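You operate a simulated robot arm through the tools that you are given. There is no shell and no other tool. Be economical: measure what you need, move in short steps, check, and stop when the job is done.

You are at the controls of a simulated robot arm. One attempt, no reset.

Task
Swap the candles: blue and cream in the candlesticks, red and green in the block.

The check looks at the end state, three seconds after you hand in, the way a careful person would. Anything else that was tipped, shoved, dropped, spilled or broken makes it a failure.

Robot
A 5-joint arm with a two-finger parallel gripper, fixed in place. Base frame: the origin is at the foot of the arm, x ahead of it, y to its left, z up; the work surface is at about z = 0. Lengths are in mm, angles in degrees, forces in N, time in s.
With the tool pointing down near the work surface it reaches from about 260 to 680 mm from the base axis. Its first joint turns from -66.0 to 66.0 degrees. The tool tilts only in the upright plane through the base axis and itself; it spins freely about its own axis. Payload 2.9 kg.
The TCP is the grasp point between the finger pads, 30 mm short of the fingertips. In the tool frame z runs along the fingers and y along their closing line. Largest opening 110 mm; finger width 20, thickness 10; the body of the gripper, 48 by 112 mm, starts 55 mm behind the TCP.
Orientation is that of the tool frame in the base frame, as a unit quaternion [x, y, z, w]. With the fingers straight down and closing along the base's y, the tool's x points along the base's -x, its y along +y and its z along -z.

Tools
- The arm moves only by the tool arm_command. Its argument "increments" is a list of rows, each an object of numbers (a shift or turn left out is 0, a gripper value left out holds the last): "x", "y", "z": the shift along the tool's x, y, z in mm; "rx", "ry", "rz": the turn, a rotation vector about the tool's x, y, z in degrees; "claw": the finger opening in mm, from 0 to 110. In form: [{"x": .., "y": .., "z": .., "rx": .., "ry": .., "rz": .., "claw": ..}, ...]. A call has 1 to 8 rows; each row is the pose to reach, as a shift and turn from the pose commanded when the call began, along the tool's axes at that moment. A row lasts 0.2 s, in which the tool goes at most 50 mm and 8.6 degrees; a call with a longer step from one row to the next is refused whole, and so is a gripper value outside its range. Where a pose cannot be reached the arm comes as near as it can. A force on the tool above 40 N (or 10 N above the force at the start of the call, whichever is more), or a blocked arm, ends the call early, and 0.2 s more pass. The fingers move at their own pace (about 108 mm/s each) and stop on an object; they squeeze with about 30 N. The grip force told is the motor's: it shows also when the fingers shut on nothing. Time passes only in rows, and 0.2 s behind the last, so rows that repeat a pose let the fingers close. It gives the time, the measured TCP pose, the force on the tool (base axes), the opening and the grip force at its end, in the units of the frame above (readings bear some noise).
- Cameras (640 x 400 px; columns grow to the right, rows downward): "scene" is fixed at [37.7, -458.1, 606.1]; the picture's right is [0.72, -0.69, 0.00], its down [-0.32, -0.34, -0.89] and it looks along [0.61, 0.64, -0.46] (base axes); focal length 353 px, centre (320, 200). "wrist" rides on the gripper at [-36, 0, -57] in the tool frame; the picture's right is [0.00, -1.00, 0.00], its down [0.97, 0.00, -0.24] and it looks along [0.24, 0.00, 0.97] (tool axes); focal length 218 px, centre (320, 200). There is no depth. A picture from a camera that has moved, and an enlarged one, comes with that camera's place and axes in the base frame and with its lens. The place of the scene camera against the robot may be out by one fixed shift of up to 18 mm in any direction.
- snapshot(camera): a new picture of that camera. The clock stands still meanwhile.
- close_up(camera, box): a new picture of the part [left, top, right, bottom] of that camera's present view, enlarged. The clock stands still meanwhile.
- job_done(): hands the job in; it is judged then, once.

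Go step by step. Nothing tells you positions but the pictures and the camera data: compare them with the known pose of the tool, close in by small moves and look again before you grip or let go. The budget is 120 turns and 64 pictures, counting those below and the enlarged ones. Unless the task says otherwise, let go and move clear before handing in, and close with one line.

The tools are called by a JSON object that holds its "op" and its "data". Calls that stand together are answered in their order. arm_command: Moves the arm, as the interface text tells. Its arguments: {"type":"object","properties":{"increments":{"type":"array","items":{"type":"object","properties":{"x":{"type":"number"},"y":{"type":"number"},"z":{"type":"number"},"rx":{"type":"number"},"ry":{"type":"number"},"rz":{"type":"number"},"claw":{"type":"number"}}}}},"required":["increments"]} The other tools are called the same way: snapshot (camera) takes a picture; close_up (camera, box) takes an enlarged picture of a part of a camera's view; job_done () hands the job in.

At the start:

```text
clock: 0.0
ee_pos: [359.0, 48.1, 457.3]
tcp_rot: [0.0, 1.0, 0.0, 0.0]
contact_force: [-0.3, 1.6, 0.8]
width: 110.0
grasp_force: 0.0
```

scene: 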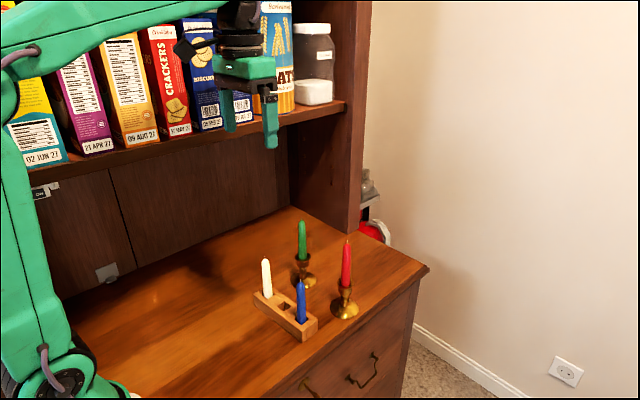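
wrist: 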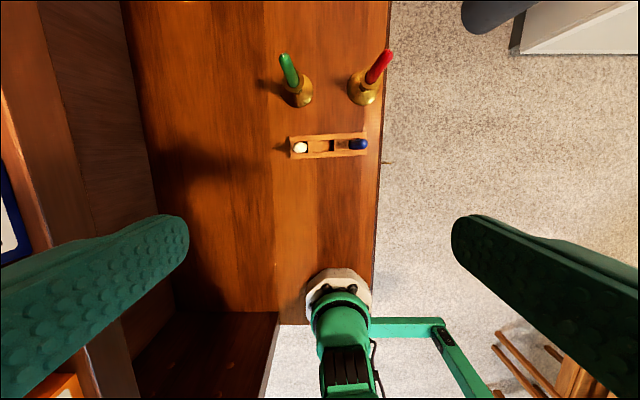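

I see the cream and blue candles in the block's end sockets with an empty middle one, and green and red in the brass candlesticks behind it. I'll look closer before moving.

{"op": "close_up", "data": {"camera": "scene", "box": [230, 200, 390, 350]}}

{"op": "close_up", "data": {"camera": "wrist", "box": [240, 30, 420, 180]}}

```text
2.67 times, centred on (310, 275) of scene
camera zoom: at [37.7, -458.1, 606.1], right [0.72, -0.69, 0.0], down [-0.32, -0.34, -0.89], along [0.61, 0.64, -0.46], focal length 941 px, centre (347, 0)
```

zoom: 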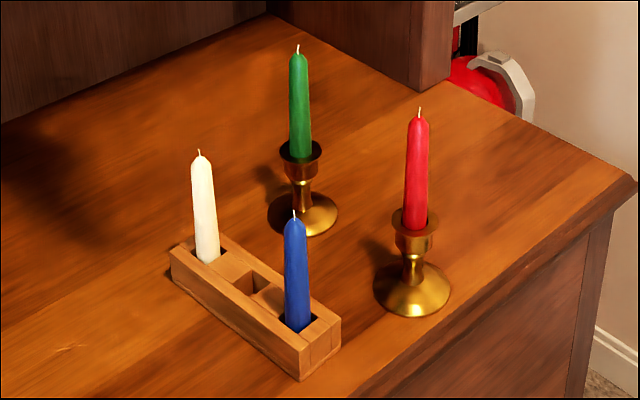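

```text
2.67 times, centred on (330, 105) of wrist
camera zoom: at [395.8, 46.2, 513.9], right [0.0, -1.0, 0.0], down [-0.97, 0.0, 0.24], along [-0.24, 0.0, -0.97], focal length 582 px, centre (293, 453)
```

zoom: 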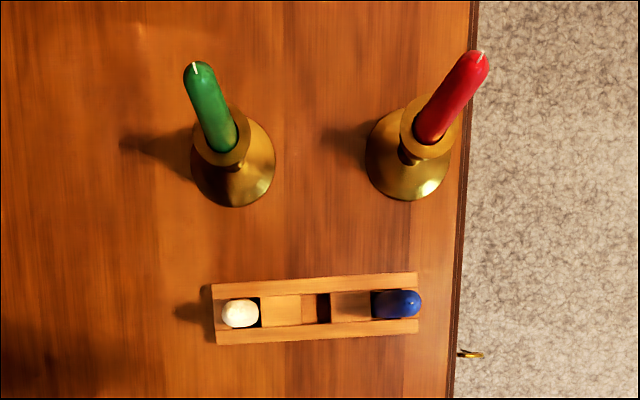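

The sticks seem to be around (515,-43) and (508,93), with tips near z=199. The block is near x=394. I'll move the camera over the block, staying above everything, to measure better.

{"op": "arm_command", "data": {"increments": [{"x": -22, "y": -4, "z": 30}, {"x": -44, "y": -9, "z": 60}, {"x": -66, "y": -13, "z": 95}, {"x": -87, "y": -18, "z": 127}, {"x": -87, "y": -18, "z": 127}]}}

{"op": "snapshot", "data": {"camera": "wrist"}}

{"op": "close_up", "data": {"camera": "wrist", "box": [230, 130, 410, 250]}}

```text
clock: 1.2
ee_pos: [444.7, 28.0, 329.4]
tcp_rot: [0.0, 1.0, 0.0, 0.0]
contact_force: [-0.3, 0.2, -0.3]
width: 109.9
grasp_force: 0.1
```

```text
59 pictures are left
camera wrist: at [482.9, 27.6, 385.6], right [0.0, -1.0, 0.0], down [-0.97, 0.0, 0.24], along [-0.24, 0.0, -0.97], focal length 218 px, centre (320, 200)
```

wrist: 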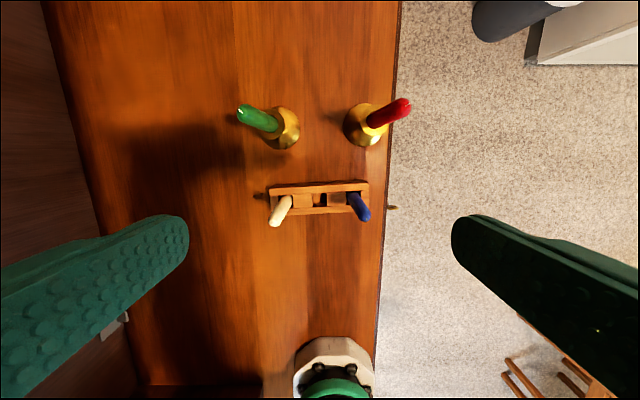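

```text
3.33 times, centred on (320, 190) of wrist
camera zoom: at [482.9, 27.6, 385.6], right [0.0, -1.0, 0.0], down [-0.97, 0.0, 0.24], along [-0.24, 0.0, -0.97], focal length 728 px, centre (320, 233)
```

zoom: 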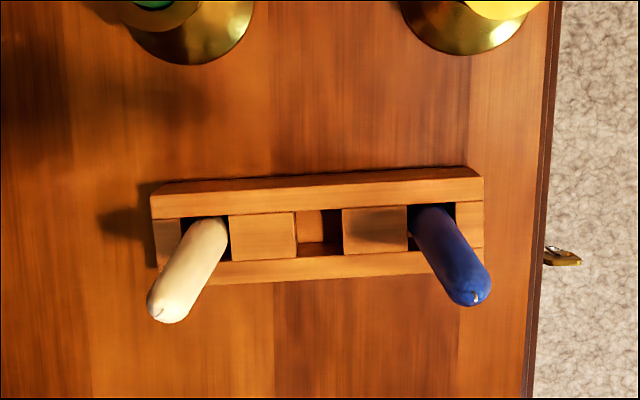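

All three sockets look alike: about 22 mm square with the floor near z=8. So the empty middle one can take red, which gives this four-move plan:
- red → middle socket
- blue → red's stick
- green → blue's socket
- cream → green's stick

First I'll go above red.

{"op": "arm_command", "data": {"increments": [{"x": -23, "y": -24, "z": 20, "claw": 60}, {"x": -46, "y": -48, "z": 40}, {"x": -69, "y": -71, "z": 60}, {"x": -69, "y": -71, "z": 60}]}}

{"op": "snapshot", "data": {"camera": "wrist"}}

{"op": "snapshot", "data": {"camera": "scene"}}

```text
clock: 2.2
ee_pos: [515.6, -41.4, 270.2]
tcp_rot: [0.0, 1.0, 0.0, 0.0]
contact_force: [-0.4, -0.4, -0.7]
width: 60.0
grasp_force: 0.1
```

```text
57 pictures are left
camera wrist: at [552.6, -43.0, 326.1], right [0.0, -1.0, 0.0], down [-0.97, 0.0, 0.24], along [-0.24, 0.0, -0.97], focal length 218 px, centre (320, 200)
```

wrist: 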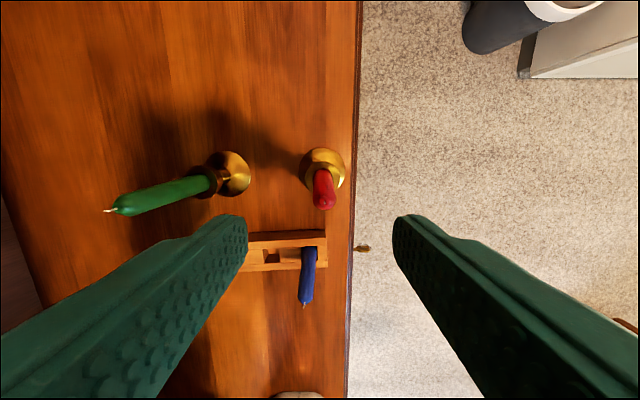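

```text
56 pictures are left
```

scene: 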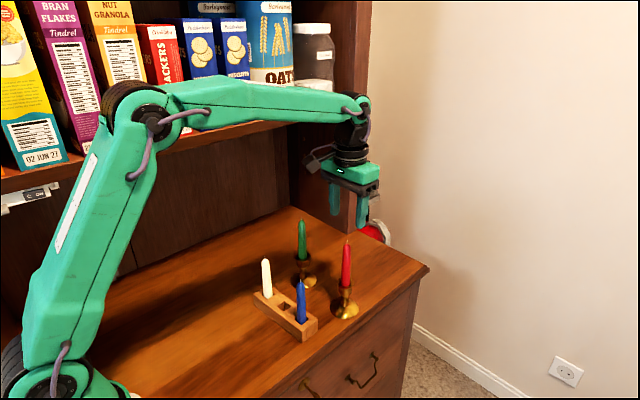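

Red stands at about (516,-46), nearly under the tool. I'll shift 3 mm and descend around it to z≈155.

{"op": "arm_command", "data": {"increments": [{"y": -3, "z": 25, "claw": 60}, {"y": -3, "z": 50}, {"y": -3, "z": 80}, {"y": -3, "z": 80}]}}

{"op": "snapshot", "data": {"camera": "wrist"}}

{"op": "close_up", "data": {"camera": "scene", "box": [240, 200, 400, 320]}}

```text
clock: 3.2
ee_pos: [515.2, -46.0, 190.0]
tcp_rot: [0.0, 1.0, 0.0, -0.001]
contact_force: [-0.3, 0.5, 0.7]
width: 59.9
grasp_force: 0.1
```

```text
55 pictures are left
camera wrist: at [552.5, -45.8, 246.3], right [0.0, -1.0, 0.0], down [-0.97, 0.0, 0.24], along [-0.24, 0.0, -0.97], focal length 218 px, centre (320, 200)
```

wrist: 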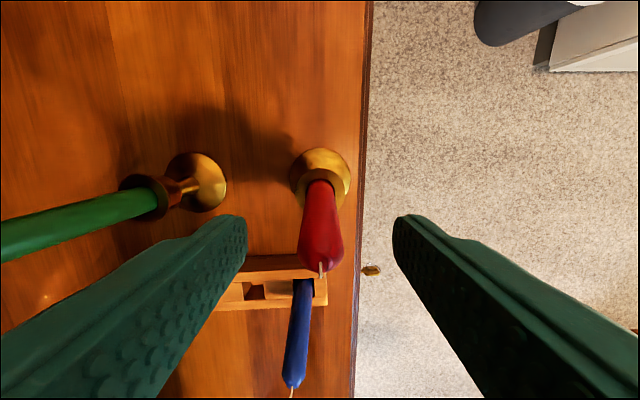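

```text
3.33 times, centred on (320, 260) of scene
camera zoom: at [37.7, -458.1, 606.1], right [0.72, -0.69, 0.0], down [-0.32, -0.34, -0.89], along [0.61, 0.64, -0.46], focal length 1177 px, centre (320, 0)
```

zoom: 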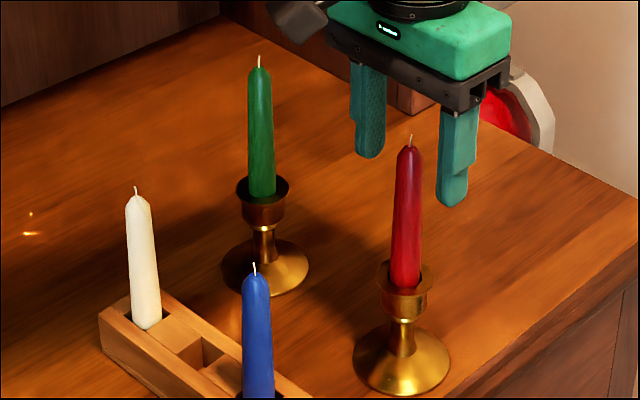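

Aligned. I'll descend 40 mm and close gently on the candle.

{"op": "arm_command", "data": {"increments": [{"z": 20}, {"z": 40}, {"z": 40}, {"z": 40, "claw": 30}, {"z": 40, "claw": 10}, {"z": 40, "claw": 10}]}}

{"op": "snapshot", "data": {"camera": "wrist"}}

{"op": "close_up", "data": {"camera": "scene", "box": [240, 200, 400, 320]}}

```text
clock: 4.6
ee_pos: [514.4, -45.9, 150.3]
tcp_rot: [0.0, 1.0, 0.001, 0.0]
contact_force: [0.6, 0.8, -0.4]
width: 17.7
grasp_force: 29.8
```

```text
53 pictures are left
camera wrist: at [552.1, -46.1, 206.4], right [0.0, -1.0, 0.0], down [-0.97, 0.0, 0.24], along [-0.24, 0.0, -0.97], focal length 218 px, centre (320, 200)
```

wrist: 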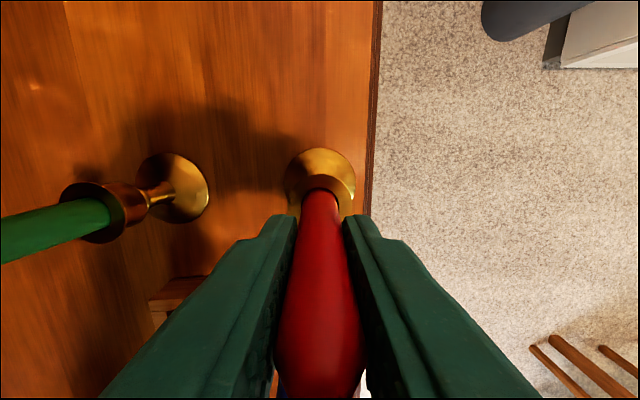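

```text
3.33 times, centred on (320, 260) of scene
camera zoom: at [37.7, -458.1, 606.1], right [0.72, -0.69, 0.0], down [-0.32, -0.34, -0.89], along [0.61, 0.64, -0.46], focal length 1177 px, centre (320, 0)
```

zoom: 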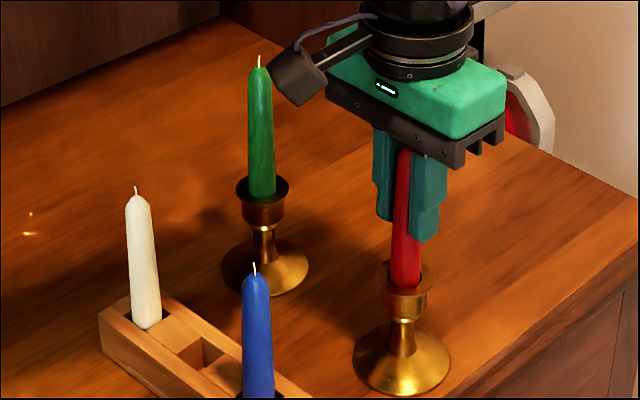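

Red is gripped at 17.7 mm. I'll lift straight up a little and check that the stick stays put.

{"op": "arm_command", "data": {"increments": [{"z": -8}, {"z": -16}, {"z": -26}, {"z": -40}, {"z": -60}, {"z": -80}]}}

{"op": "snapshot", "data": {"camera": "scene"}}

{"op": "snapshot", "data": {"camera": "wrist"}}

```text
clock: 6.0
ee_pos: [514.0, -45.0, 229.7]
tcp_rot: [0.0, 1.0, 0.0, 0.0]
contact_force: [-0.1, 0.3, -0.9]
width: 17.8
grasp_force: 29.8
```

```text
51 pictures are left
```

scene: 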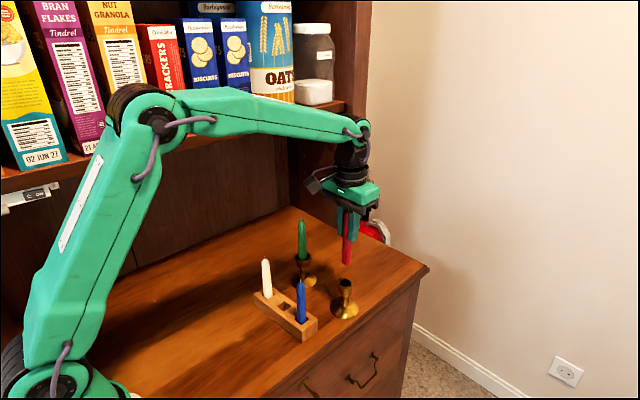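

```text
50 pictures are left
camera wrist: at [551.8, -46.3, 286.4], right [0.0, -1.0, 0.0], down [-0.97, 0.0, 0.24], along [-0.24, 0.0, -0.97], focal length 218 px, centre (320, 200)
```

wrist: 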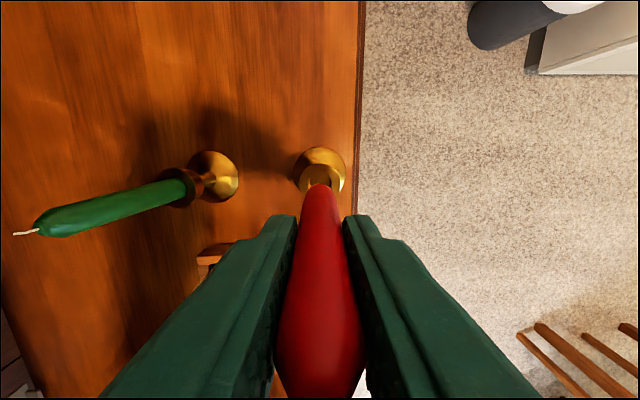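

The candle came out cleanly and the stick stayed in place. I need to measure how far the candle reaches below the fingertips.

{"op": "close_up", "data": {"camera": "scene", "box": [290, 180, 400, 330]}}

```text
2.67 times, centred on (345, 255) of scene
camera zoom: at [37.7, -458.1, 606.1], right [0.72, -0.69, 0.0], down [-0.32, -0.34, -0.89], along [0.61, 0.64, -0.46], focal length 941 px, centre (253, 53)
```

zoom: 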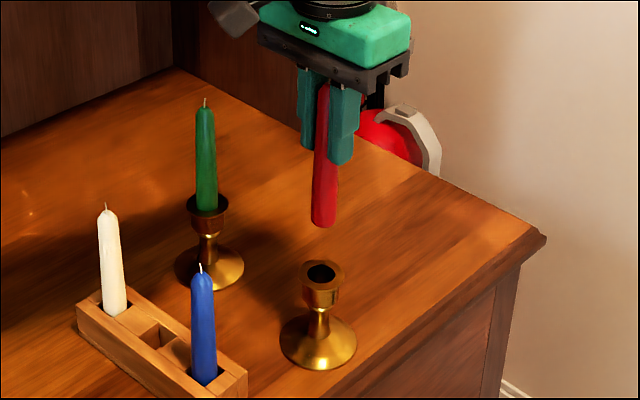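

The candle bottom is about 95 mm below the TCP. I'll raise it a bit and carry it over the middle socket at about (397,28).

{"op": "arm_command", "data": {"increments": [{"x": 0, "y": 0, "z": -25}, {"x": 30, "y": 18, "z": -25}, {"x": 60, "y": 37, "z": -25}, {"x": 90, "y": 56, "z": -25}, {"x": 117, "y": 73, "z": -25}, {"x": 117, "y": 73, "z": -25}]}}

{"op": "snapshot", "data": {"camera": "wrist"}}

{"op": "close_up", "data": {"camera": "scene", "box": [220, 180, 380, 350]}}

{"op": "close_up", "data": {"camera": "wrist", "box": [240, 110, 400, 220]}}

```text
clock: 7.4
ee_pos: [397.6, 29.2, 256.9]
tcp_rot: [0.0, 1.0, 0.0, 0.0]
contact_force: [0.2, 0.8, 0.4]
width: 17.8
grasp_force: 29.9
```

```text
48 pictures are left
camera wrist: at [435.0, 26.9, 312.5], right [0.0, -1.0, 0.0], down [-0.97, 0.0, 0.24], along [-0.24, 0.0, -0.97], focal length 218 px, centre (320, 200)
```

wrist: 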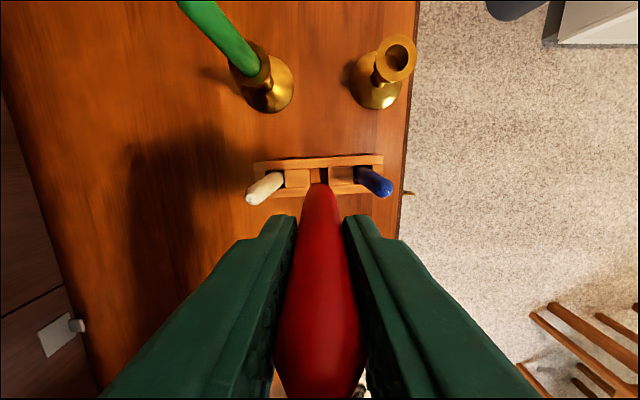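

```text
2.35 times, centred on (300, 265) of scene
camera zoom: at [37.7, -458.1, 606.1], right [0.72, -0.69, 0.0], down [-0.32, -0.34, -0.89], along [0.61, 0.64, -0.46], focal length 831 px, centre (367, 47)
```

zoom: 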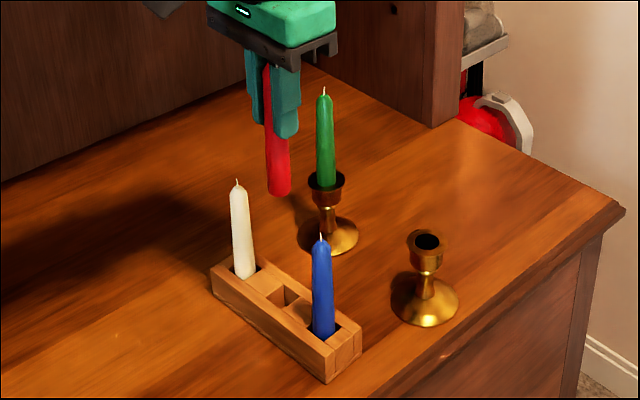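

```text
3.64 times, centred on (320, 165) of wrist
camera zoom: at [435.0, 26.9, 312.5], right [0.0, -1.0, 0.0], down [-0.97, 0.0, 0.24], along [-0.24, 0.0, -0.97], focal length 794 px, centre (320, 327)
```

zoom: 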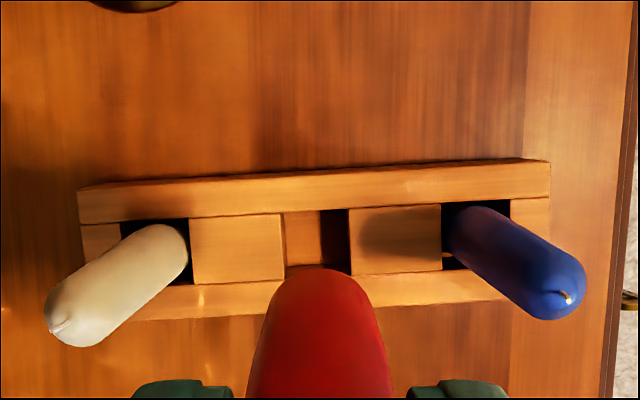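

The candle hangs upright and sits within about 1 mm of the socket centre. I'll nudge y by +1 and descend to just above the block.

{"op": "arm_command", "data": {"increments": [{"y": 1, "z": 25}, {"y": 1, "z": 50}, {"y": 1, "z": 75}, {"y": 1, "z": 100}, {"y": 1, "z": 108}, {"y": 1, "z": 108}]}}

{"op": "snapshot", "data": {"camera": "wrist"}}

{"op": "close_up", "data": {"camera": "scene", "box": [240, 230, 340, 350]}}

```text
clock: 8.8
ee_pos: [396.6, 28.2, 146.1]
tcp_rot: [0.0, 1.0, -0.001, 0.0]
contact_force: [-0.6, 0.3, -0.4]
width: 17.5
grasp_force: 30.1
```

```text
45 pictures are left
camera wrist: at [434.3, 28.2, 203.6], right [0.0, -1.0, 0.0], down [-0.97, 0.0, 0.24], along [-0.24, 0.0, -0.97], focal length 218 px, centre (320, 200)
```

wrist: 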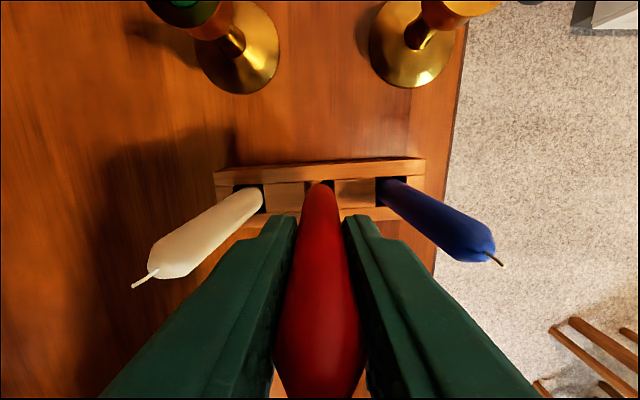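

```text
3.33 times, centred on (290, 290) of scene
camera zoom: at [37.7, -458.1, 606.1], right [0.72, -0.69, 0.0], down [-0.32, -0.34, -0.89], along [0.61, 0.64, -0.46], focal length 1177 px, centre (420, -100)
```

zoom: 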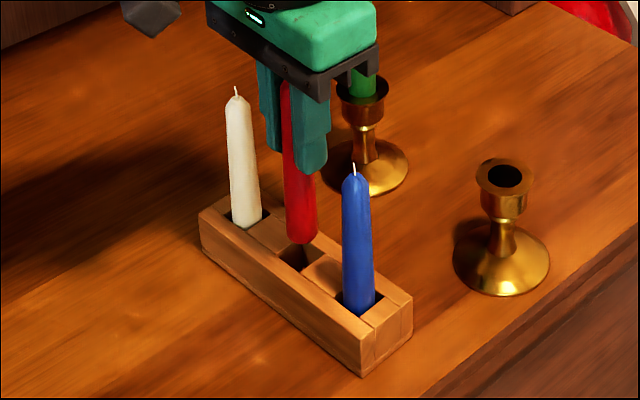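

The candle hovers just over the middle socket. I'll check the centring enlarged.

{"op": "close_up", "data": {"camera": "wrist", "box": [260, 140, 380, 230]}}

```text
4.44 times, centred on (320, 185) of wrist
camera zoom: at [434.3, 28.2, 203.6], right [0.0, -1.0, 0.0], down [-0.97, 0.0, 0.24], along [-0.24, 0.0, -0.97], focal length 970 px, centre (320, 267)
```

zoom: 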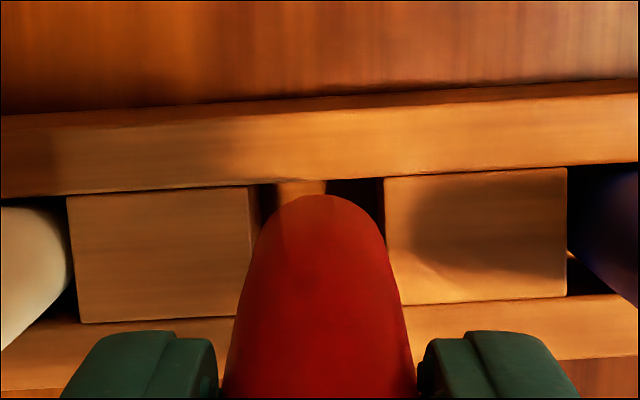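

Centred within about 1 mm (socket about 24 mm, candle about 19 mm). I'll lower it slowly into the socket and watch the force.

{"op": "arm_command", "data": {"increments": [{"x": 1, "y": 0.5, "z": 6}, {"x": 1, "y": 0.5, "z": 12}, {"x": 1, "y": 0.5, "z": 18}, {"x": 1, "y": 0.5, "z": 24}, {"x": 1, "y": 0.5, "z": 30}, {"x": 1, "y": 0.5, "z": 34}]}}

{"op": "close_up", "data": {"camera": "scene", "box": [240, 230, 340, 350]}}

```text
clock: 10.2
ee_pos: [395.2, 29.2, 113.3]
tcp_rot: [-0.001, 1.0, -0.001, 0.0]
contact_force: [-1.0, -0.6, 0.8]
width: 17.8
grasp_force: 29.9
```

```text
3.33 times, centred on (290, 290) of scene
camera zoom: at [37.7, -458.1, 606.1], right [0.72, -0.69, 0.0], down [-0.32, -0.34, -0.89], along [0.61, 0.64, -0.46], focal length 1177 px, centre (420, -100)
```

zoom: 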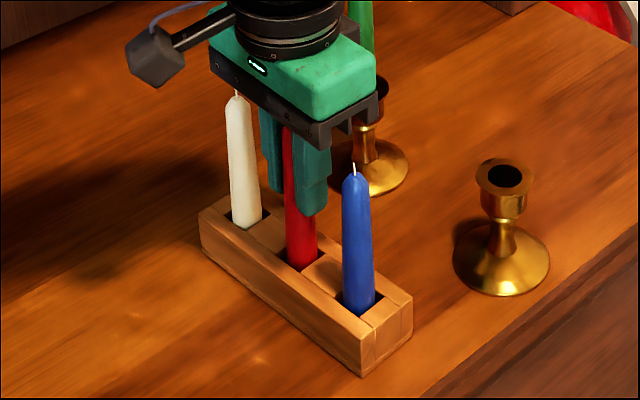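

It's inside the socket. I'll keep lowering in small steps to the floor.

{"op": "arm_command", "data": {"increments": [{"z": 2}, {"z": 4}, {"z": 6}, {"z": 8}, {"z": 8}]}}

```text
clock: 11.4
ee_pos: [395.4, 29.8, 106.1]
tcp_rot: [0.0, 1.0, 0.0, 0.0]
contact_force: [-2.1, 1.0, -0.1]
width: 17.8
grasp_force: 30.3
```

{"op": "arm_command", "data": {"increments": [{"z": 1}, {"z": 2}, {"z": 3}, {"z": 4}, {"z": 4}]}}

{"op": "close_up", "data": {"camera": "scene", "box": [240, 230, 340, 350]}}

```text
clock: 12.6
ee_pos: [396.9, 30.5, 103.4]
tcp_rot: [0.0, 1.0, 0.0, 0.001]
contact_force: [-8.1, -1.2, 21.9]
width: 17.8
grasp_force: 30.7
```

```text
3.33 times, centred on (290, 290) of scene
camera zoom: at [37.6, -458.1, 606.1], right [0.72, -0.69, 0.0], down [-0.32, -0.34, -0.89], along [0.61, 0.64, -0.46], focal length 1177 px, centre (420, -100)
```

zoom: 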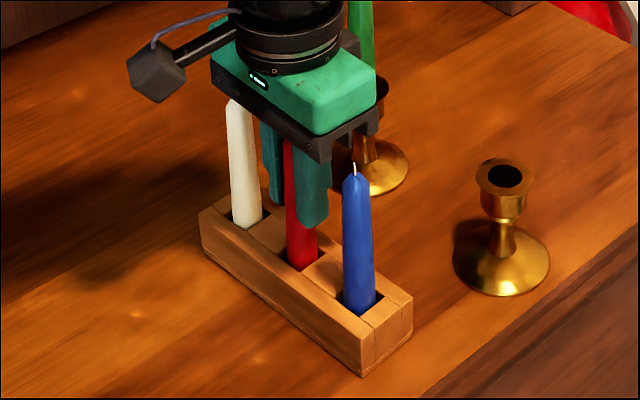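

The candle is on the floor of the socket (22 N). I'll ease up 1.5 mm, open to 40 mm so the fingers stay clear of the neighbours, then rise.

{"op": "arm_command", "data": {"increments": [{"z": -1.5}, {"z": -1.5, "claw": 24}, {"z": -1.5, "claw": 40}, {"z": -1.5, "claw": 40}]}}

{"op": "arm_command", "data": {"increments": [{"z": -20}, {"z": -50}, {"z": -80}, {"z": -110}, {"z": -110}]}}

{"op": "snapshot", "data": {"camera": "wrist"}}

{"op": "close_up", "data": {"camera": "scene", "box": [240, 210, 380, 340]}}

```text
clock: 13.6
ee_pos: [395.1, 29.2, 102.9]
tcp_rot: [0.0, 1.0, 0.0, 0.0]
contact_force: [0.0, -0.3, -0.1]
width: 39.9
grasp_force: 0.0
```

```text
clock: 14.8
ee_pos: [395.7, 29.5, 212.8]
tcp_rot: [0.0, 1.0, 0.0, 0.0]
contact_force: [-0.5, 0.5, -0.2]
width: 40.1
grasp_force: 0.0
```

```text
40 pictures are left
camera wrist: at [433.3, 28.8, 269.7], right [0.0, -1.0, 0.0], down [-0.97, 0.0, 0.24], along [-0.24, 0.0, -0.97], focal length 218 px, centre (320, 200)
```

wrist: 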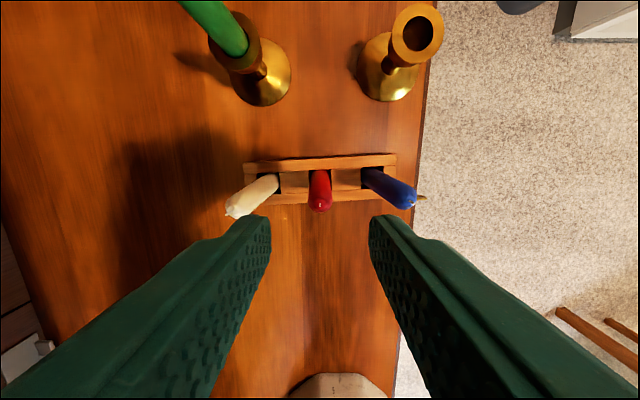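

```text
3.08 times, centred on (310, 275) of scene
camera zoom: at [37.7, -458.1, 606.1], right [0.72, -0.69, 0.0], down [-0.32, -0.34, -0.89], along [0.61, 0.64, -0.46], focal length 1086 px, centre (351, -31)
```

zoom: 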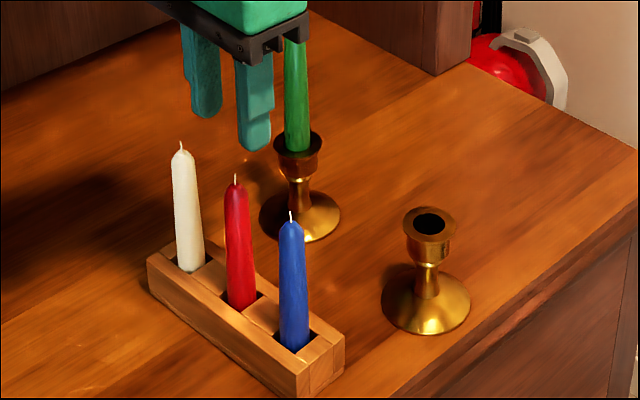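

Red stands upright in the middle socket. Next is blue at about (400,-28).

{"op": "arm_command", "data": {"increments": [{"x": -2, "y": -28, "z": 0}, {"x": -5, "y": -57, "z": 0}, {"x": -5, "y": -57, "z": 20}, {"x": -5, "y": -57, "z": 20}]}}

{"op": "snapshot", "data": {"camera": "wrist"}}

```text
clock: 15.8
ee_pos: [399.8, -28.0, 192.0]
tcp_rot: [0.0, 1.0, 0.0, 0.0]
contact_force: [1.1, 0.2, -0.3]
width: 40.1
grasp_force: 0.1
```

```text
38 pictures are left
camera wrist: at [438.3, -28.9, 249.7], right [0.0, -1.0, 0.0], down [-0.97, 0.0, 0.24], along [-0.24, 0.0, -0.97], focal length 218 px, centre (320, 200)
```

wrist: 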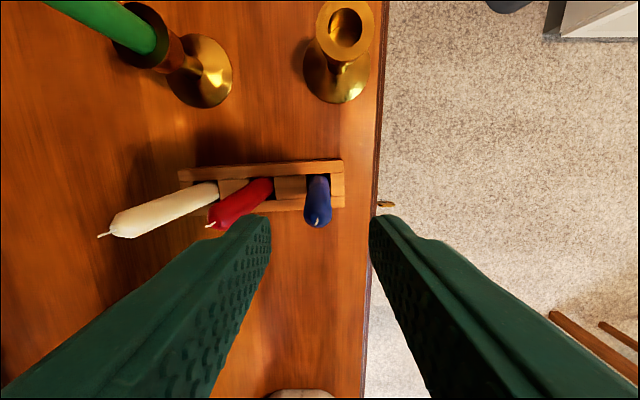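

Blue is within about 1–2 mm of the tool axis. I'll adjust and descend, then close.

{"op": "arm_command", "data": {"increments": [{"x": 1, "y": 1, "z": 22}, {"x": 1, "y": 1, "z": 45}, {"x": 1, "y": 1, "z": 68}, {"x": 1, "y": 1, "z": 88}, {"x": 1, "y": 1, "z": 88}, {"x": 1, "y": 1, "z": 88, "claw": 25}, {"x": 1, "y": 1, "z": 88, "claw": 10}, {"x": 1, "y": 1, "z": 88, "claw": 10}]}}

{"op": "close_up", "data": {"camera": "scene", "box": [240, 210, 380, 340]}}

```text
clock: 17.6
ee_pos: [398.4, -25.4, 104.5]
tcp_rot: [0.0, 1.0, 0.0, 0.001]
contact_force: [0.2, -0.1, 0.6]
width: 17.6
grasp_force: 30.3
```

```text
3.08 times, centred on (310, 275) of scene
camera zoom: at [37.7, -458.1, 606.1], right [0.72, -0.69, 0.0], down [-0.32, -0.34, -0.89], along [0.61, 0.64, -0.46], focal length 1086 px, centre (351, -31)
```

zoom: 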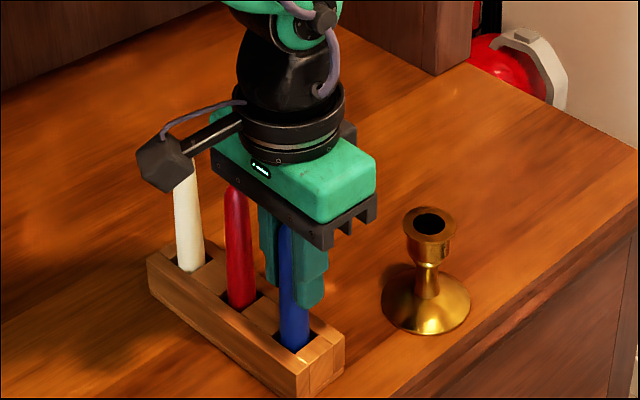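

Blue is gripped at 17.6 mm. I'll lift it straight up well clear of everything.

{"op": "arm_command", "data": {"increments": [{"z": -10}, {"z": -25}, {"z": -45}, {"z": -75}, {"z": -110}, {"z": -145}, {"z": -155}]}}

{"op": "snapshot", "data": {"camera": "wrist"}}

{"op": "close_up", "data": {"camera": "scene", "box": [240, 190, 380, 340]}}

```text
clock: 19.2
ee_pos: [400.1, -28.0, 259.0]
tcp_rot: [0.001, 1.0, 0.001, 0.0]
contact_force: [0.0, 0.7, -0.1]
width: 17.6
grasp_force: 30.2
```

```text
36 pictures are left
camera wrist: at [438.2, -27.4, 316.0], right [0.0, -1.0, 0.0], down [-0.97, 0.0, 0.24], along [-0.24, 0.0, -0.97], focal length 218 px, centre (320, 200)
```

wrist: 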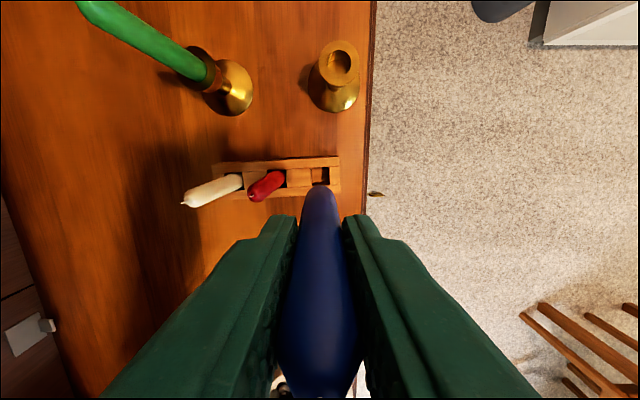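

```text
2.67 times, centred on (310, 265) of scene
camera zoom: at [37.7, -458.1, 606.1], right [0.72, -0.69, 0.0], down [-0.32, -0.34, -0.89], along [0.61, 0.64, -0.46], focal length 941 px, centre (347, 27)
```

zoom: 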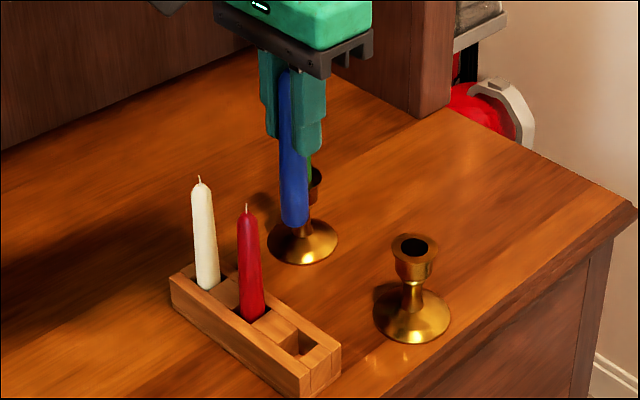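

I'll carry blue over the empty stick at about (514,-46), staying high.

{"op": "arm_command", "data": {"increments": [{"x": -28, "y": -5}, {"x": -56, "y": -10}, {"x": -85, "y": -15}, {"x": -112, "y": -18.5}, {"x": -112, "y": -18.5}]}}

{"op": "snapshot", "data": {"camera": "wrist"}}

{"op": "close_up", "data": {"camera": "wrist", "box": [260, 120, 380, 220]}}

```text
clock: 20.4
ee_pos: [511.2, -47.0, 259.4]
tcp_rot: [0.0, 1.0, 0.0, -0.001]
contact_force: [0.3, -0.6, -0.5]
width: 17.7
grasp_force: 30.3
```

```text
34 pictures are left
camera wrist: at [549.7, -46.6, 316.2], right [0.0, -1.0, 0.0], down [-0.97, 0.0, 0.24], along [-0.24, 0.0, -0.97], focal length 218 px, centre (320, 200)
```

wrist: 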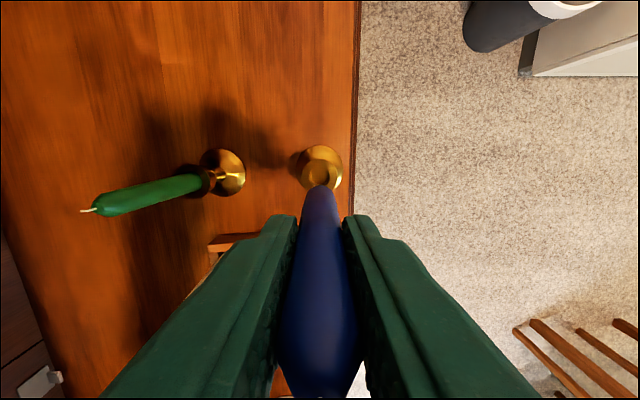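

```text
4.00 times, centred on (320, 170) of wrist
camera zoom: at [549.7, -46.6, 316.2], right [0.0, -1.0, 0.0], down [-0.97, 0.0, 0.24], along [-0.24, 0.0, -0.97], focal length 873 px, centre (320, 320)
```

zoom: 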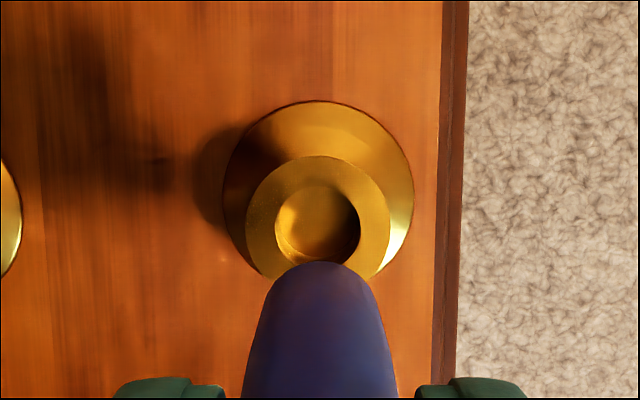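

The cup hole is about 23 mm at (517,-46) with its rim near z=82. The candle bottom is at x≈513, so I'll move +3.5 mm in x and lower to just above the rim.

{"op": "arm_command", "data": {"increments": [{"x": -3.5, "y": 0.4, "z": 20}, {"x": -3.5, "y": 0.4, "z": 40}, {"x": -3.5, "y": 0.4, "z": 60}, {"x": -3.5, "y": 0.4, "z": 68}, {"x": -3.5, "y": 0.4, "z": 68}]}}

{"op": "close_up", "data": {"camera": "wrist", "box": [260, 120, 380, 220]}}

{"op": "close_up", "data": {"camera": "scene", "box": [300, 220, 390, 330]}}

```text
clock: 21.6
ee_pos: [515.1, -44.2, 191.2]
tcp_rot: [0.0, 1.0, 0.0, 0.0]
contact_force: [0.8, 0.8, -0.2]
width: 17.5
grasp_force: 29.4
```

```text
4.00 times, centred on (320, 170) of wrist
camera zoom: at [553.1, -45.4, 247.7], right [0.0, -1.0, 0.0], down [-0.97, 0.0, 0.24], along [-0.24, 0.0, -0.97], focal length 873 px, centre (320, 320)
```

zoom: 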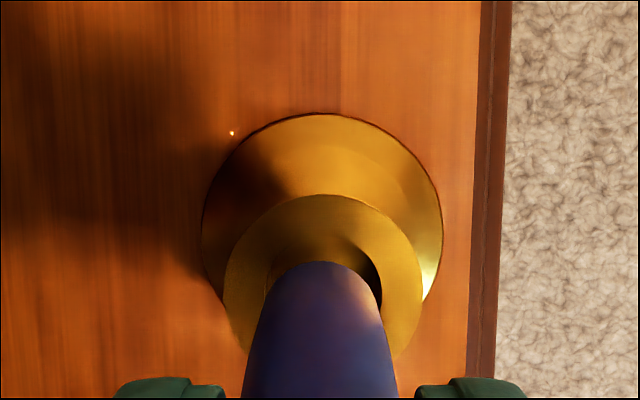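

```text
3.64 times, centred on (345, 275) of scene
camera zoom: at [37.7, -458.1, 606.1], right [0.72, -0.69, 0.0], down [-0.32, -0.34, -0.89], along [0.61, 0.64, -0.46], focal length 1284 px, centre (229, -73)
```

zoom: 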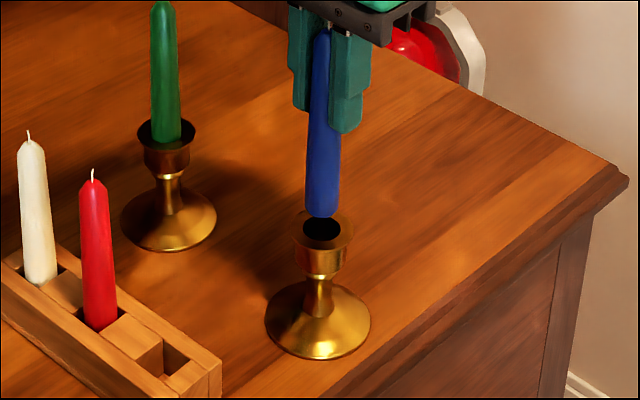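

The candle is centred over the hole within 1 mm. I'll make a small correction and lower slowly into the cup.

{"op": "arm_command", "data": {"increments": [{"x": -0.8, "y": -0.5, "z": 5}, {"x": -0.8, "y": -0.5, "z": 10}, {"x": -0.8, "y": -0.5, "z": 15}, {"x": -0.8, "y": -0.5, "z": 20}, {"x": -0.8, "y": -0.5, "z": 26}, {"x": -0.8, "y": -0.5, "z": 32}, {"x": -0.8, "y": -0.5, "z": 36}]}}

{"op": "close_up", "data": {"camera": "scene", "box": [300, 220, 390, 330]}}

```text
clock: 23.2
ee_pos: [516.3, -44.2, 155.4]
tcp_rot: [0.0, 1.0, 0.0, 0.0]
contact_force: [-0.7, -0.6, -1.8]
width: 17.6
grasp_force: 30.0
```

```text
3.64 times, centred on (345, 275) of scene
camera zoom: at [37.7, -458.1, 606.1], right [0.72, -0.69, 0.0], down [-0.32, -0.34, -0.89], along [0.61, 0.64, -0.46], focal length 1284 px, centre (229, -73)
```

zoom: 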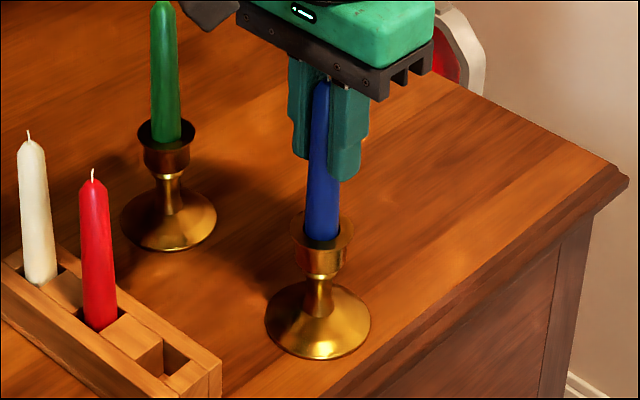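

Blue is in the cup and nearly seated. I'll lower it in 1 mm steps until it touches.

{"op": "arm_command", "data": {"increments": [{"z": 1}, {"z": 2}, {"z": 3}, {"z": 3}]}}

```text
clock: 24.2
ee_pos: [515.7, -44.3, 152.8]
tcp_rot: [0.0, 1.0, 0.0, 0.001]
contact_force: [-0.5, -0.1, -0.5]
width: 17.4
grasp_force: 30.3
```

{"op": "arm_command", "data": {"increments": [{"z": 0.7}, {"z": 1.4}, {"z": 2}, {"z": 2}]}}

```text
clock: 25.2
ee_pos: [516.1, -44.7, 152.1]
tcp_rot: [0.0, 1.0, 0.0, 0.0]
contact_force: [-2.7, -0.2, 10.5]
width: 17.4
grasp_force: 29.4
```

Blue has touched bottom (10 N). I'll ease off, open and rise.

{"op": "arm_command", "data": {"increments": [{"z": -0.7}, {"z": -0.7, "claw": 24}, {"z": -0.7, "claw": 50}, {"z": -0.7, "claw": 50}]}}

{"op": "arm_command", "data": {"increments": [{"z": -20}, {"z": -50}, {"z": -80}, {"z": -100}, {"z": -100}]}}

{"op": "snapshot", "data": {"camera": "wrist"}}

{"op": "close_up", "data": {"camera": "scene", "box": [240, 200, 390, 340]}}

```text
clock: 26.2
ee_pos: [516.8, -45.7, 150.6]
tcp_rot: [-0.001, 1.0, 0.0, 0.0]
contact_force: [-0.2, -0.5, 0.5]
width: 50.1
grasp_force: 0.1
```

```text
clock: 27.4
ee_pos: [516.1, -45.1, 252.9]
tcp_rot: [0.001, 1.0, 0.0, 0.0]
contact_force: [0.2, -0.1, -0.5]
width: 50.2
grasp_force: 0.1
```

```text
29 pictures are left
camera wrist: at [553.9, -45.3, 308.7], right [0.0, -1.0, 0.0], down [-0.97, 0.0, 0.24], along [-0.24, 0.0, -0.97], focal length 218 px, centre (320, 200)
```

wrist: 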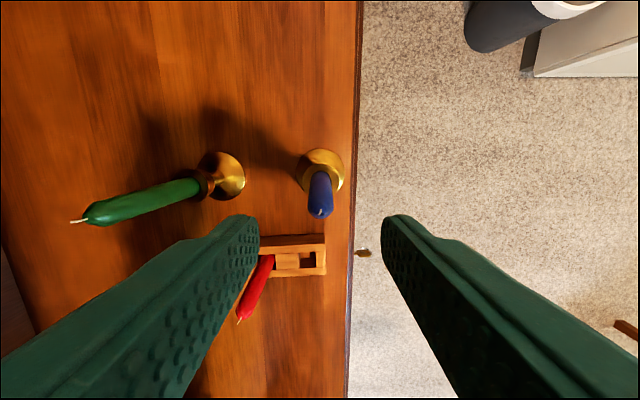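

```text
2.86 times, centred on (315, 270) of scene
camera zoom: at [37.7, -458.1, 606.1], right [0.72, -0.69, 0.0], down [-0.32, -0.34, -0.89], along [0.61, 0.64, -0.46], focal length 1009 px, centre (334, 0)
```

zoom: 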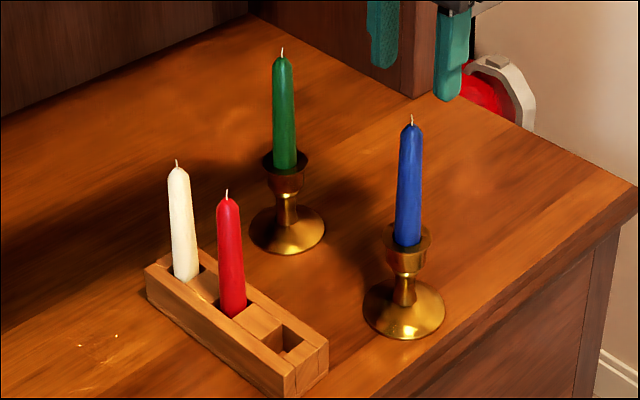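

Blue stands well. Next I'll go above green at about (515,91).

{"op": "arm_command", "data": {"increments": [{"x": 0, "y": 34}, {"x": 0, "y": 70}, {"x": 1, "y": 105}, {"x": 1, "y": 136}, {"x": 1, "y": 136}]}}

{"op": "snapshot", "data": {"camera": "wrist"}}

```text
clock: 28.6
ee_pos: [516.5, 90.8, 251.4]
tcp_rot: [0.0, 1.0, 0.0, 0.0]
contact_force: [0.1, 0.7, -0.9]
width: 50.2
grasp_force: 0.0
```

```text
27 pictures are left
camera wrist: at [553.1, 90.6, 307.7], right [0.0, -1.0, 0.0], down [-0.97, 0.0, 0.24], along [-0.24, 0.0, -0.97], focal length 218 px, centre (320, 200)
```

wrist: 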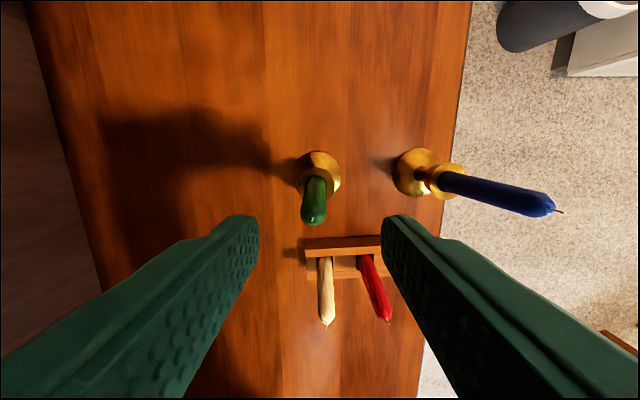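

Green's tip is at about (512,94), leaning slightly toward −x, and its base is near (515,93). I'll align to the middle, descend and grip.

{"op": "arm_command", "data": {"increments": [{"x": 3, "y": 3.5, "z": 20}, {"x": 3, "y": 3.5, "z": 50}, {"x": 3, "y": 3.5, "z": 75}, {"x": 3, "y": 3.5, "z": 100}, {"x": 3, "y": 3.5, "z": 100}]}}

{"op": "snapshot", "data": {"camera": "wrist"}}

```text
clock: 29.8
ee_pos: [511.6, 95.1, 151.6]
tcp_rot: [0.0, 1.0, 0.0, 0.0]
contact_force: [0.5, 0.2, 0.2]
width: 50.1
grasp_force: 0.1
```

```text
26 pictures are left
camera wrist: at [549.9, 94.1, 208.3], right [0.0, -1.0, 0.0], down [-0.97, 0.0, 0.24], along [-0.24, 0.0, -0.97], focal length 218 px, centre (320, 200)
```

wrist: 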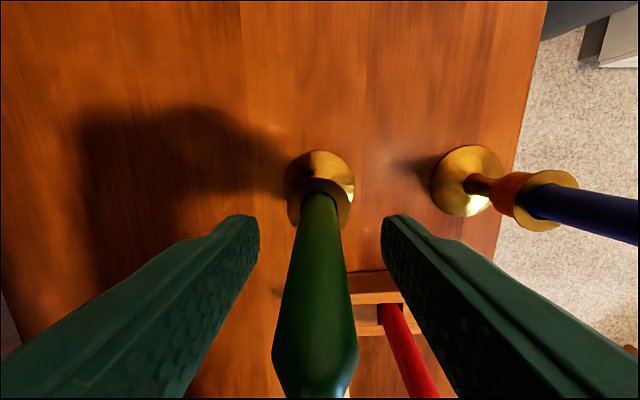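

Green is centred between the pads. I'll close and lift slightly.

{"op": "arm_command", "data": {"increments": [{"claw": 25}, {"claw": 10}, {"claw": 10}, {"claw": 10}]}}

{"op": "arm_command", "data": {"increments": [{"z": -8}, {"z": -16}, {"z": -26}, {"z": -40}, {"z": -65}, {"z": -95}, {"z": -105}]}}

{"op": "snapshot", "data": {"camera": "wrist"}}

{"op": "close_up", "data": {"camera": "scene", "box": [240, 180, 390, 340]}}

```text
clock: 30.8
ee_pos: [512.5, 95.0, 151.9]
tcp_rot: [0.0, 1.0, 0.0, 0.0]
contact_force: [0.3, 1.4, -0.3]
width: 17.6
grasp_force: 30.1
```

```text
clock: 32.4
ee_pos: [512.3, 94.8, 256.5]
tcp_rot: [-0.001, 1.0, 0.0, 0.0]
contact_force: [0.7, 0.7, 0.0]
width: 17.9
grasp_force: 29.4
```

```text
25 pictures are left
camera wrist: at [550.5, 93.7, 313.6], right [0.0, -1.0, 0.0], down [-0.97, 0.0, 0.24], along [-0.24, 0.0, -0.97], focal length 218 px, centre (320, 200)
```

wrist: 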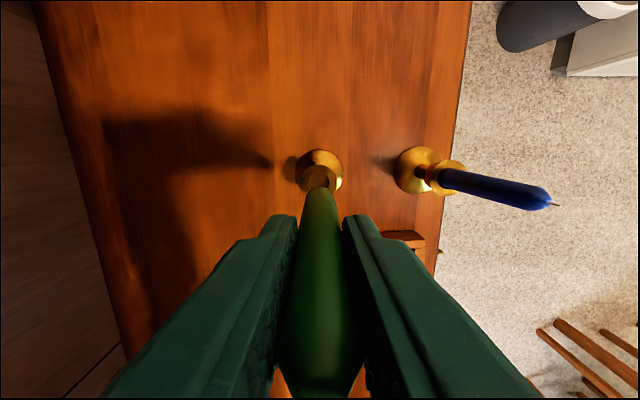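

```text
2.50 times, centred on (315, 260) of scene
camera zoom: at [37.7, -458.1, 606.1], right [0.72, -0.69, 0.0], down [-0.32, -0.34, -0.89], along [0.61, 0.64, -0.46], focal length 883 px, centre (332, 50)
```

zoom: 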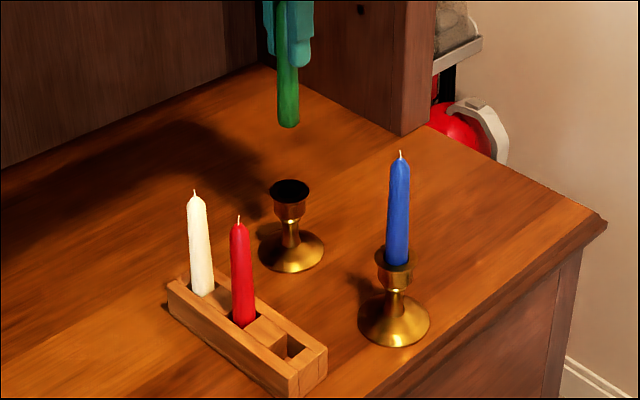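

Green is lifted cleanly. I'll carry it over the free end socket at about (400,-28).

{"op": "arm_command", "data": {"increments": [{"x": 25, "y": -25}, {"x": 50, "y": -50}, {"x": 75, "y": -77}, {"x": 95, "y": -100}, {"x": 112, "y": -121}, {"x": 112, "y": -121}]}}

{"op": "close_up", "data": {"camera": "wrist", "box": [260, 130, 380, 220]}}

```text
clock: 33.8
ee_pos: [401.1, -27.4, 256.4]
tcp_rot: [0.0, 1.0, -0.001, 0.0]
contact_force: [0.2, -0.3, 1.0]
width: 17.5
grasp_force: 30.0
```

```text
4.44 times, centred on (320, 175) of wrist
camera zoom: at [438.1, -28.2, 313.1], right [0.0, -1.0, 0.0], down [-0.97, 0.0, 0.24], along [-0.24, 0.0, -0.97], focal length 970 px, centre (320, 311)
```

zoom: 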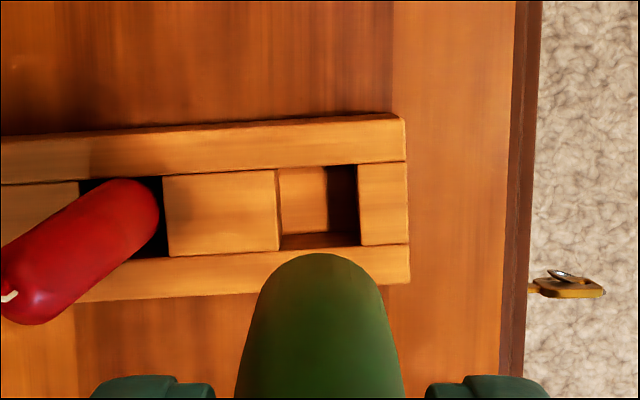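

Green's bottom is aligned with the socket within 1 mm. I'll descend to just above the block.

{"op": "arm_command", "data": {"increments": [{"y": 0.3, "z": 25}, {"y": 0.3, "z": 50}, {"y": 0.3, "z": 75}, {"y": 0.3, "z": 100}, {"y": 0.3, "z": 106}, {"y": 0.3, "z": 106}]}}

{"op": "close_up", "data": {"camera": "wrist", "box": [260, 140, 380, 230]}}

```text
clock: 35.2
ee_pos: [401.4, -25.9, 150.8]
tcp_rot: [0.0, 1.0, 0.001, 0.0]
contact_force: [0.8, -0.3, -1.2]
width: 17.7
grasp_force: 30.1
```

```text
4.44 times, centred on (320, 185) of wrist
camera zoom: at [438.4, -26.9, 207.4], right [0.0, -1.0, 0.0], down [-0.97, 0.0, 0.24], along [-0.24, 0.0, -0.97], focal length 970 px, centre (320, 267)
```

zoom: 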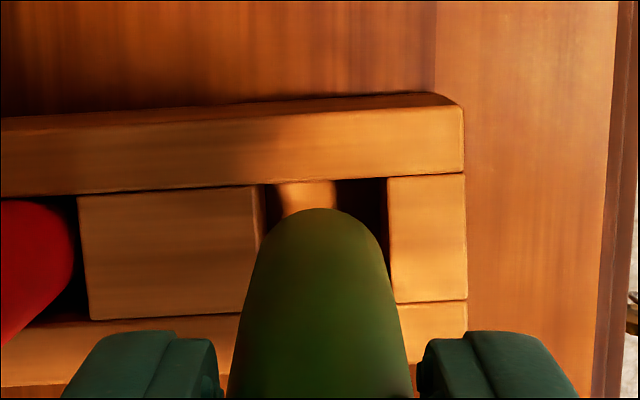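

Still aligned. I'll lower into the socket.

{"op": "arm_command", "data": {"increments": [{"y": -0.4, "z": 6}, {"y": -0.4, "z": 12}, {"y": -0.4, "z": 18}, {"y": -0.4, "z": 24}, {"y": -0.4, "z": 31}, {"y": -0.4, "z": 38}, {"y": -0.4, "z": 42}]}}

{"op": "close_up", "data": {"camera": "scene", "box": [240, 210, 380, 340]}}

```text
clock: 36.8
ee_pos: [401.1, -25.9, 108.1]
tcp_rot: [0.0, 1.0, 0.0, 0.0]
contact_force: [-0.3, 0.3, -1.6]
width: 17.7
grasp_force: 30.7
```

```text
3.08 times, centred on (310, 275) of scene
camera zoom: at [37.7, -458.1, 606.1], right [0.72, -0.69, 0.0], down [-0.32, -0.34, -0.89], along [0.61, 0.64, -0.46], focal length 1086 px, centre (351, -31)
```

zoom: 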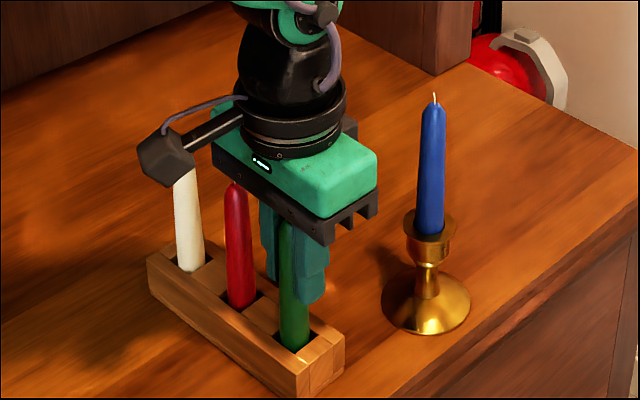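

{"op": "arm_command", "data": {"increments": [{"z": 1}, {"z": 2}, {"z": 2.5}, {"z": 2.5}]}}

```text
clock: 37.8
ee_pos: [400.4, -26.4, 105.7]
tcp_rot: [-0.001, 1.0, 0.001, 0.0]
contact_force: [-0.3, 0.3, 0.3]
width: 17.5
grasp_force: 30.2
```

{"op": "arm_command", "data": {"increments": [{"z": 0.7}, {"z": 1.4}, {"z": 2}, {"z": 2}]}}

```text
clock: 38.8
ee_pos: [401.4, -26.8, 104.5]
tcp_rot: [0.0, 1.0, 0.0, 0.0]
contact_force: [-4.0, 0.2, 13.5]
width: 17.7
grasp_force: 30.0
```

Green is on the floor (13 N). I'll ease off, open to 40 and rise.

{"op": "arm_command", "data": {"increments": [{"z": -1}, {"z": -1, "claw": 24}, {"z": -1, "claw": 40}, {"z": -1, "claw": 40}]}}

{"op": "arm_command", "data": {"increments": [{"z": -20}, {"z": -50}, {"z": -80}, {"z": -110}, {"z": -110}]}}

{"op": "snapshot", "data": {"camera": "wrist"}}

```text
clock: 39.8
ee_pos: [401.0, -27.5, 105.9]
tcp_rot: [0.0, 1.0, -0.001, 0.0]
contact_force: [-0.3, -0.5, -0.3]
width: 40.0
grasp_force: 0.1
```

```text
clock: 41.0
ee_pos: [399.9, -27.2, 216.1]
tcp_rot: [-0.001, 1.0, 0.0, 0.0]
contact_force: [0.5, -0.4, 0.9]
width: 40.0
grasp_force: 0.1
```

```text
20 pictures are left
camera wrist: at [437.9, -27.7, 272.5], right [0.0, -1.0, 0.0], down [-0.97, 0.0, 0.24], along [-0.24, 0.0, -0.97], focal length 218 px, centre (320, 200)
```

wrist: 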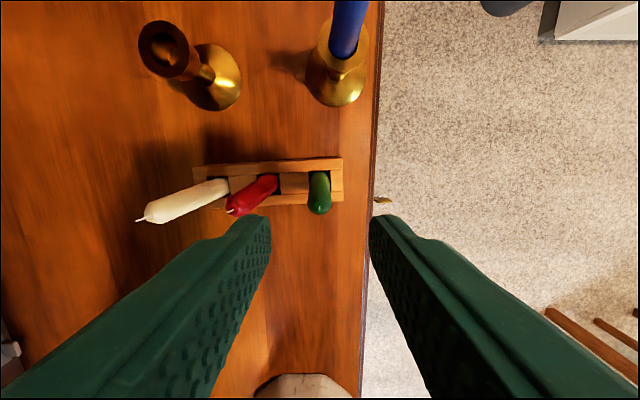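

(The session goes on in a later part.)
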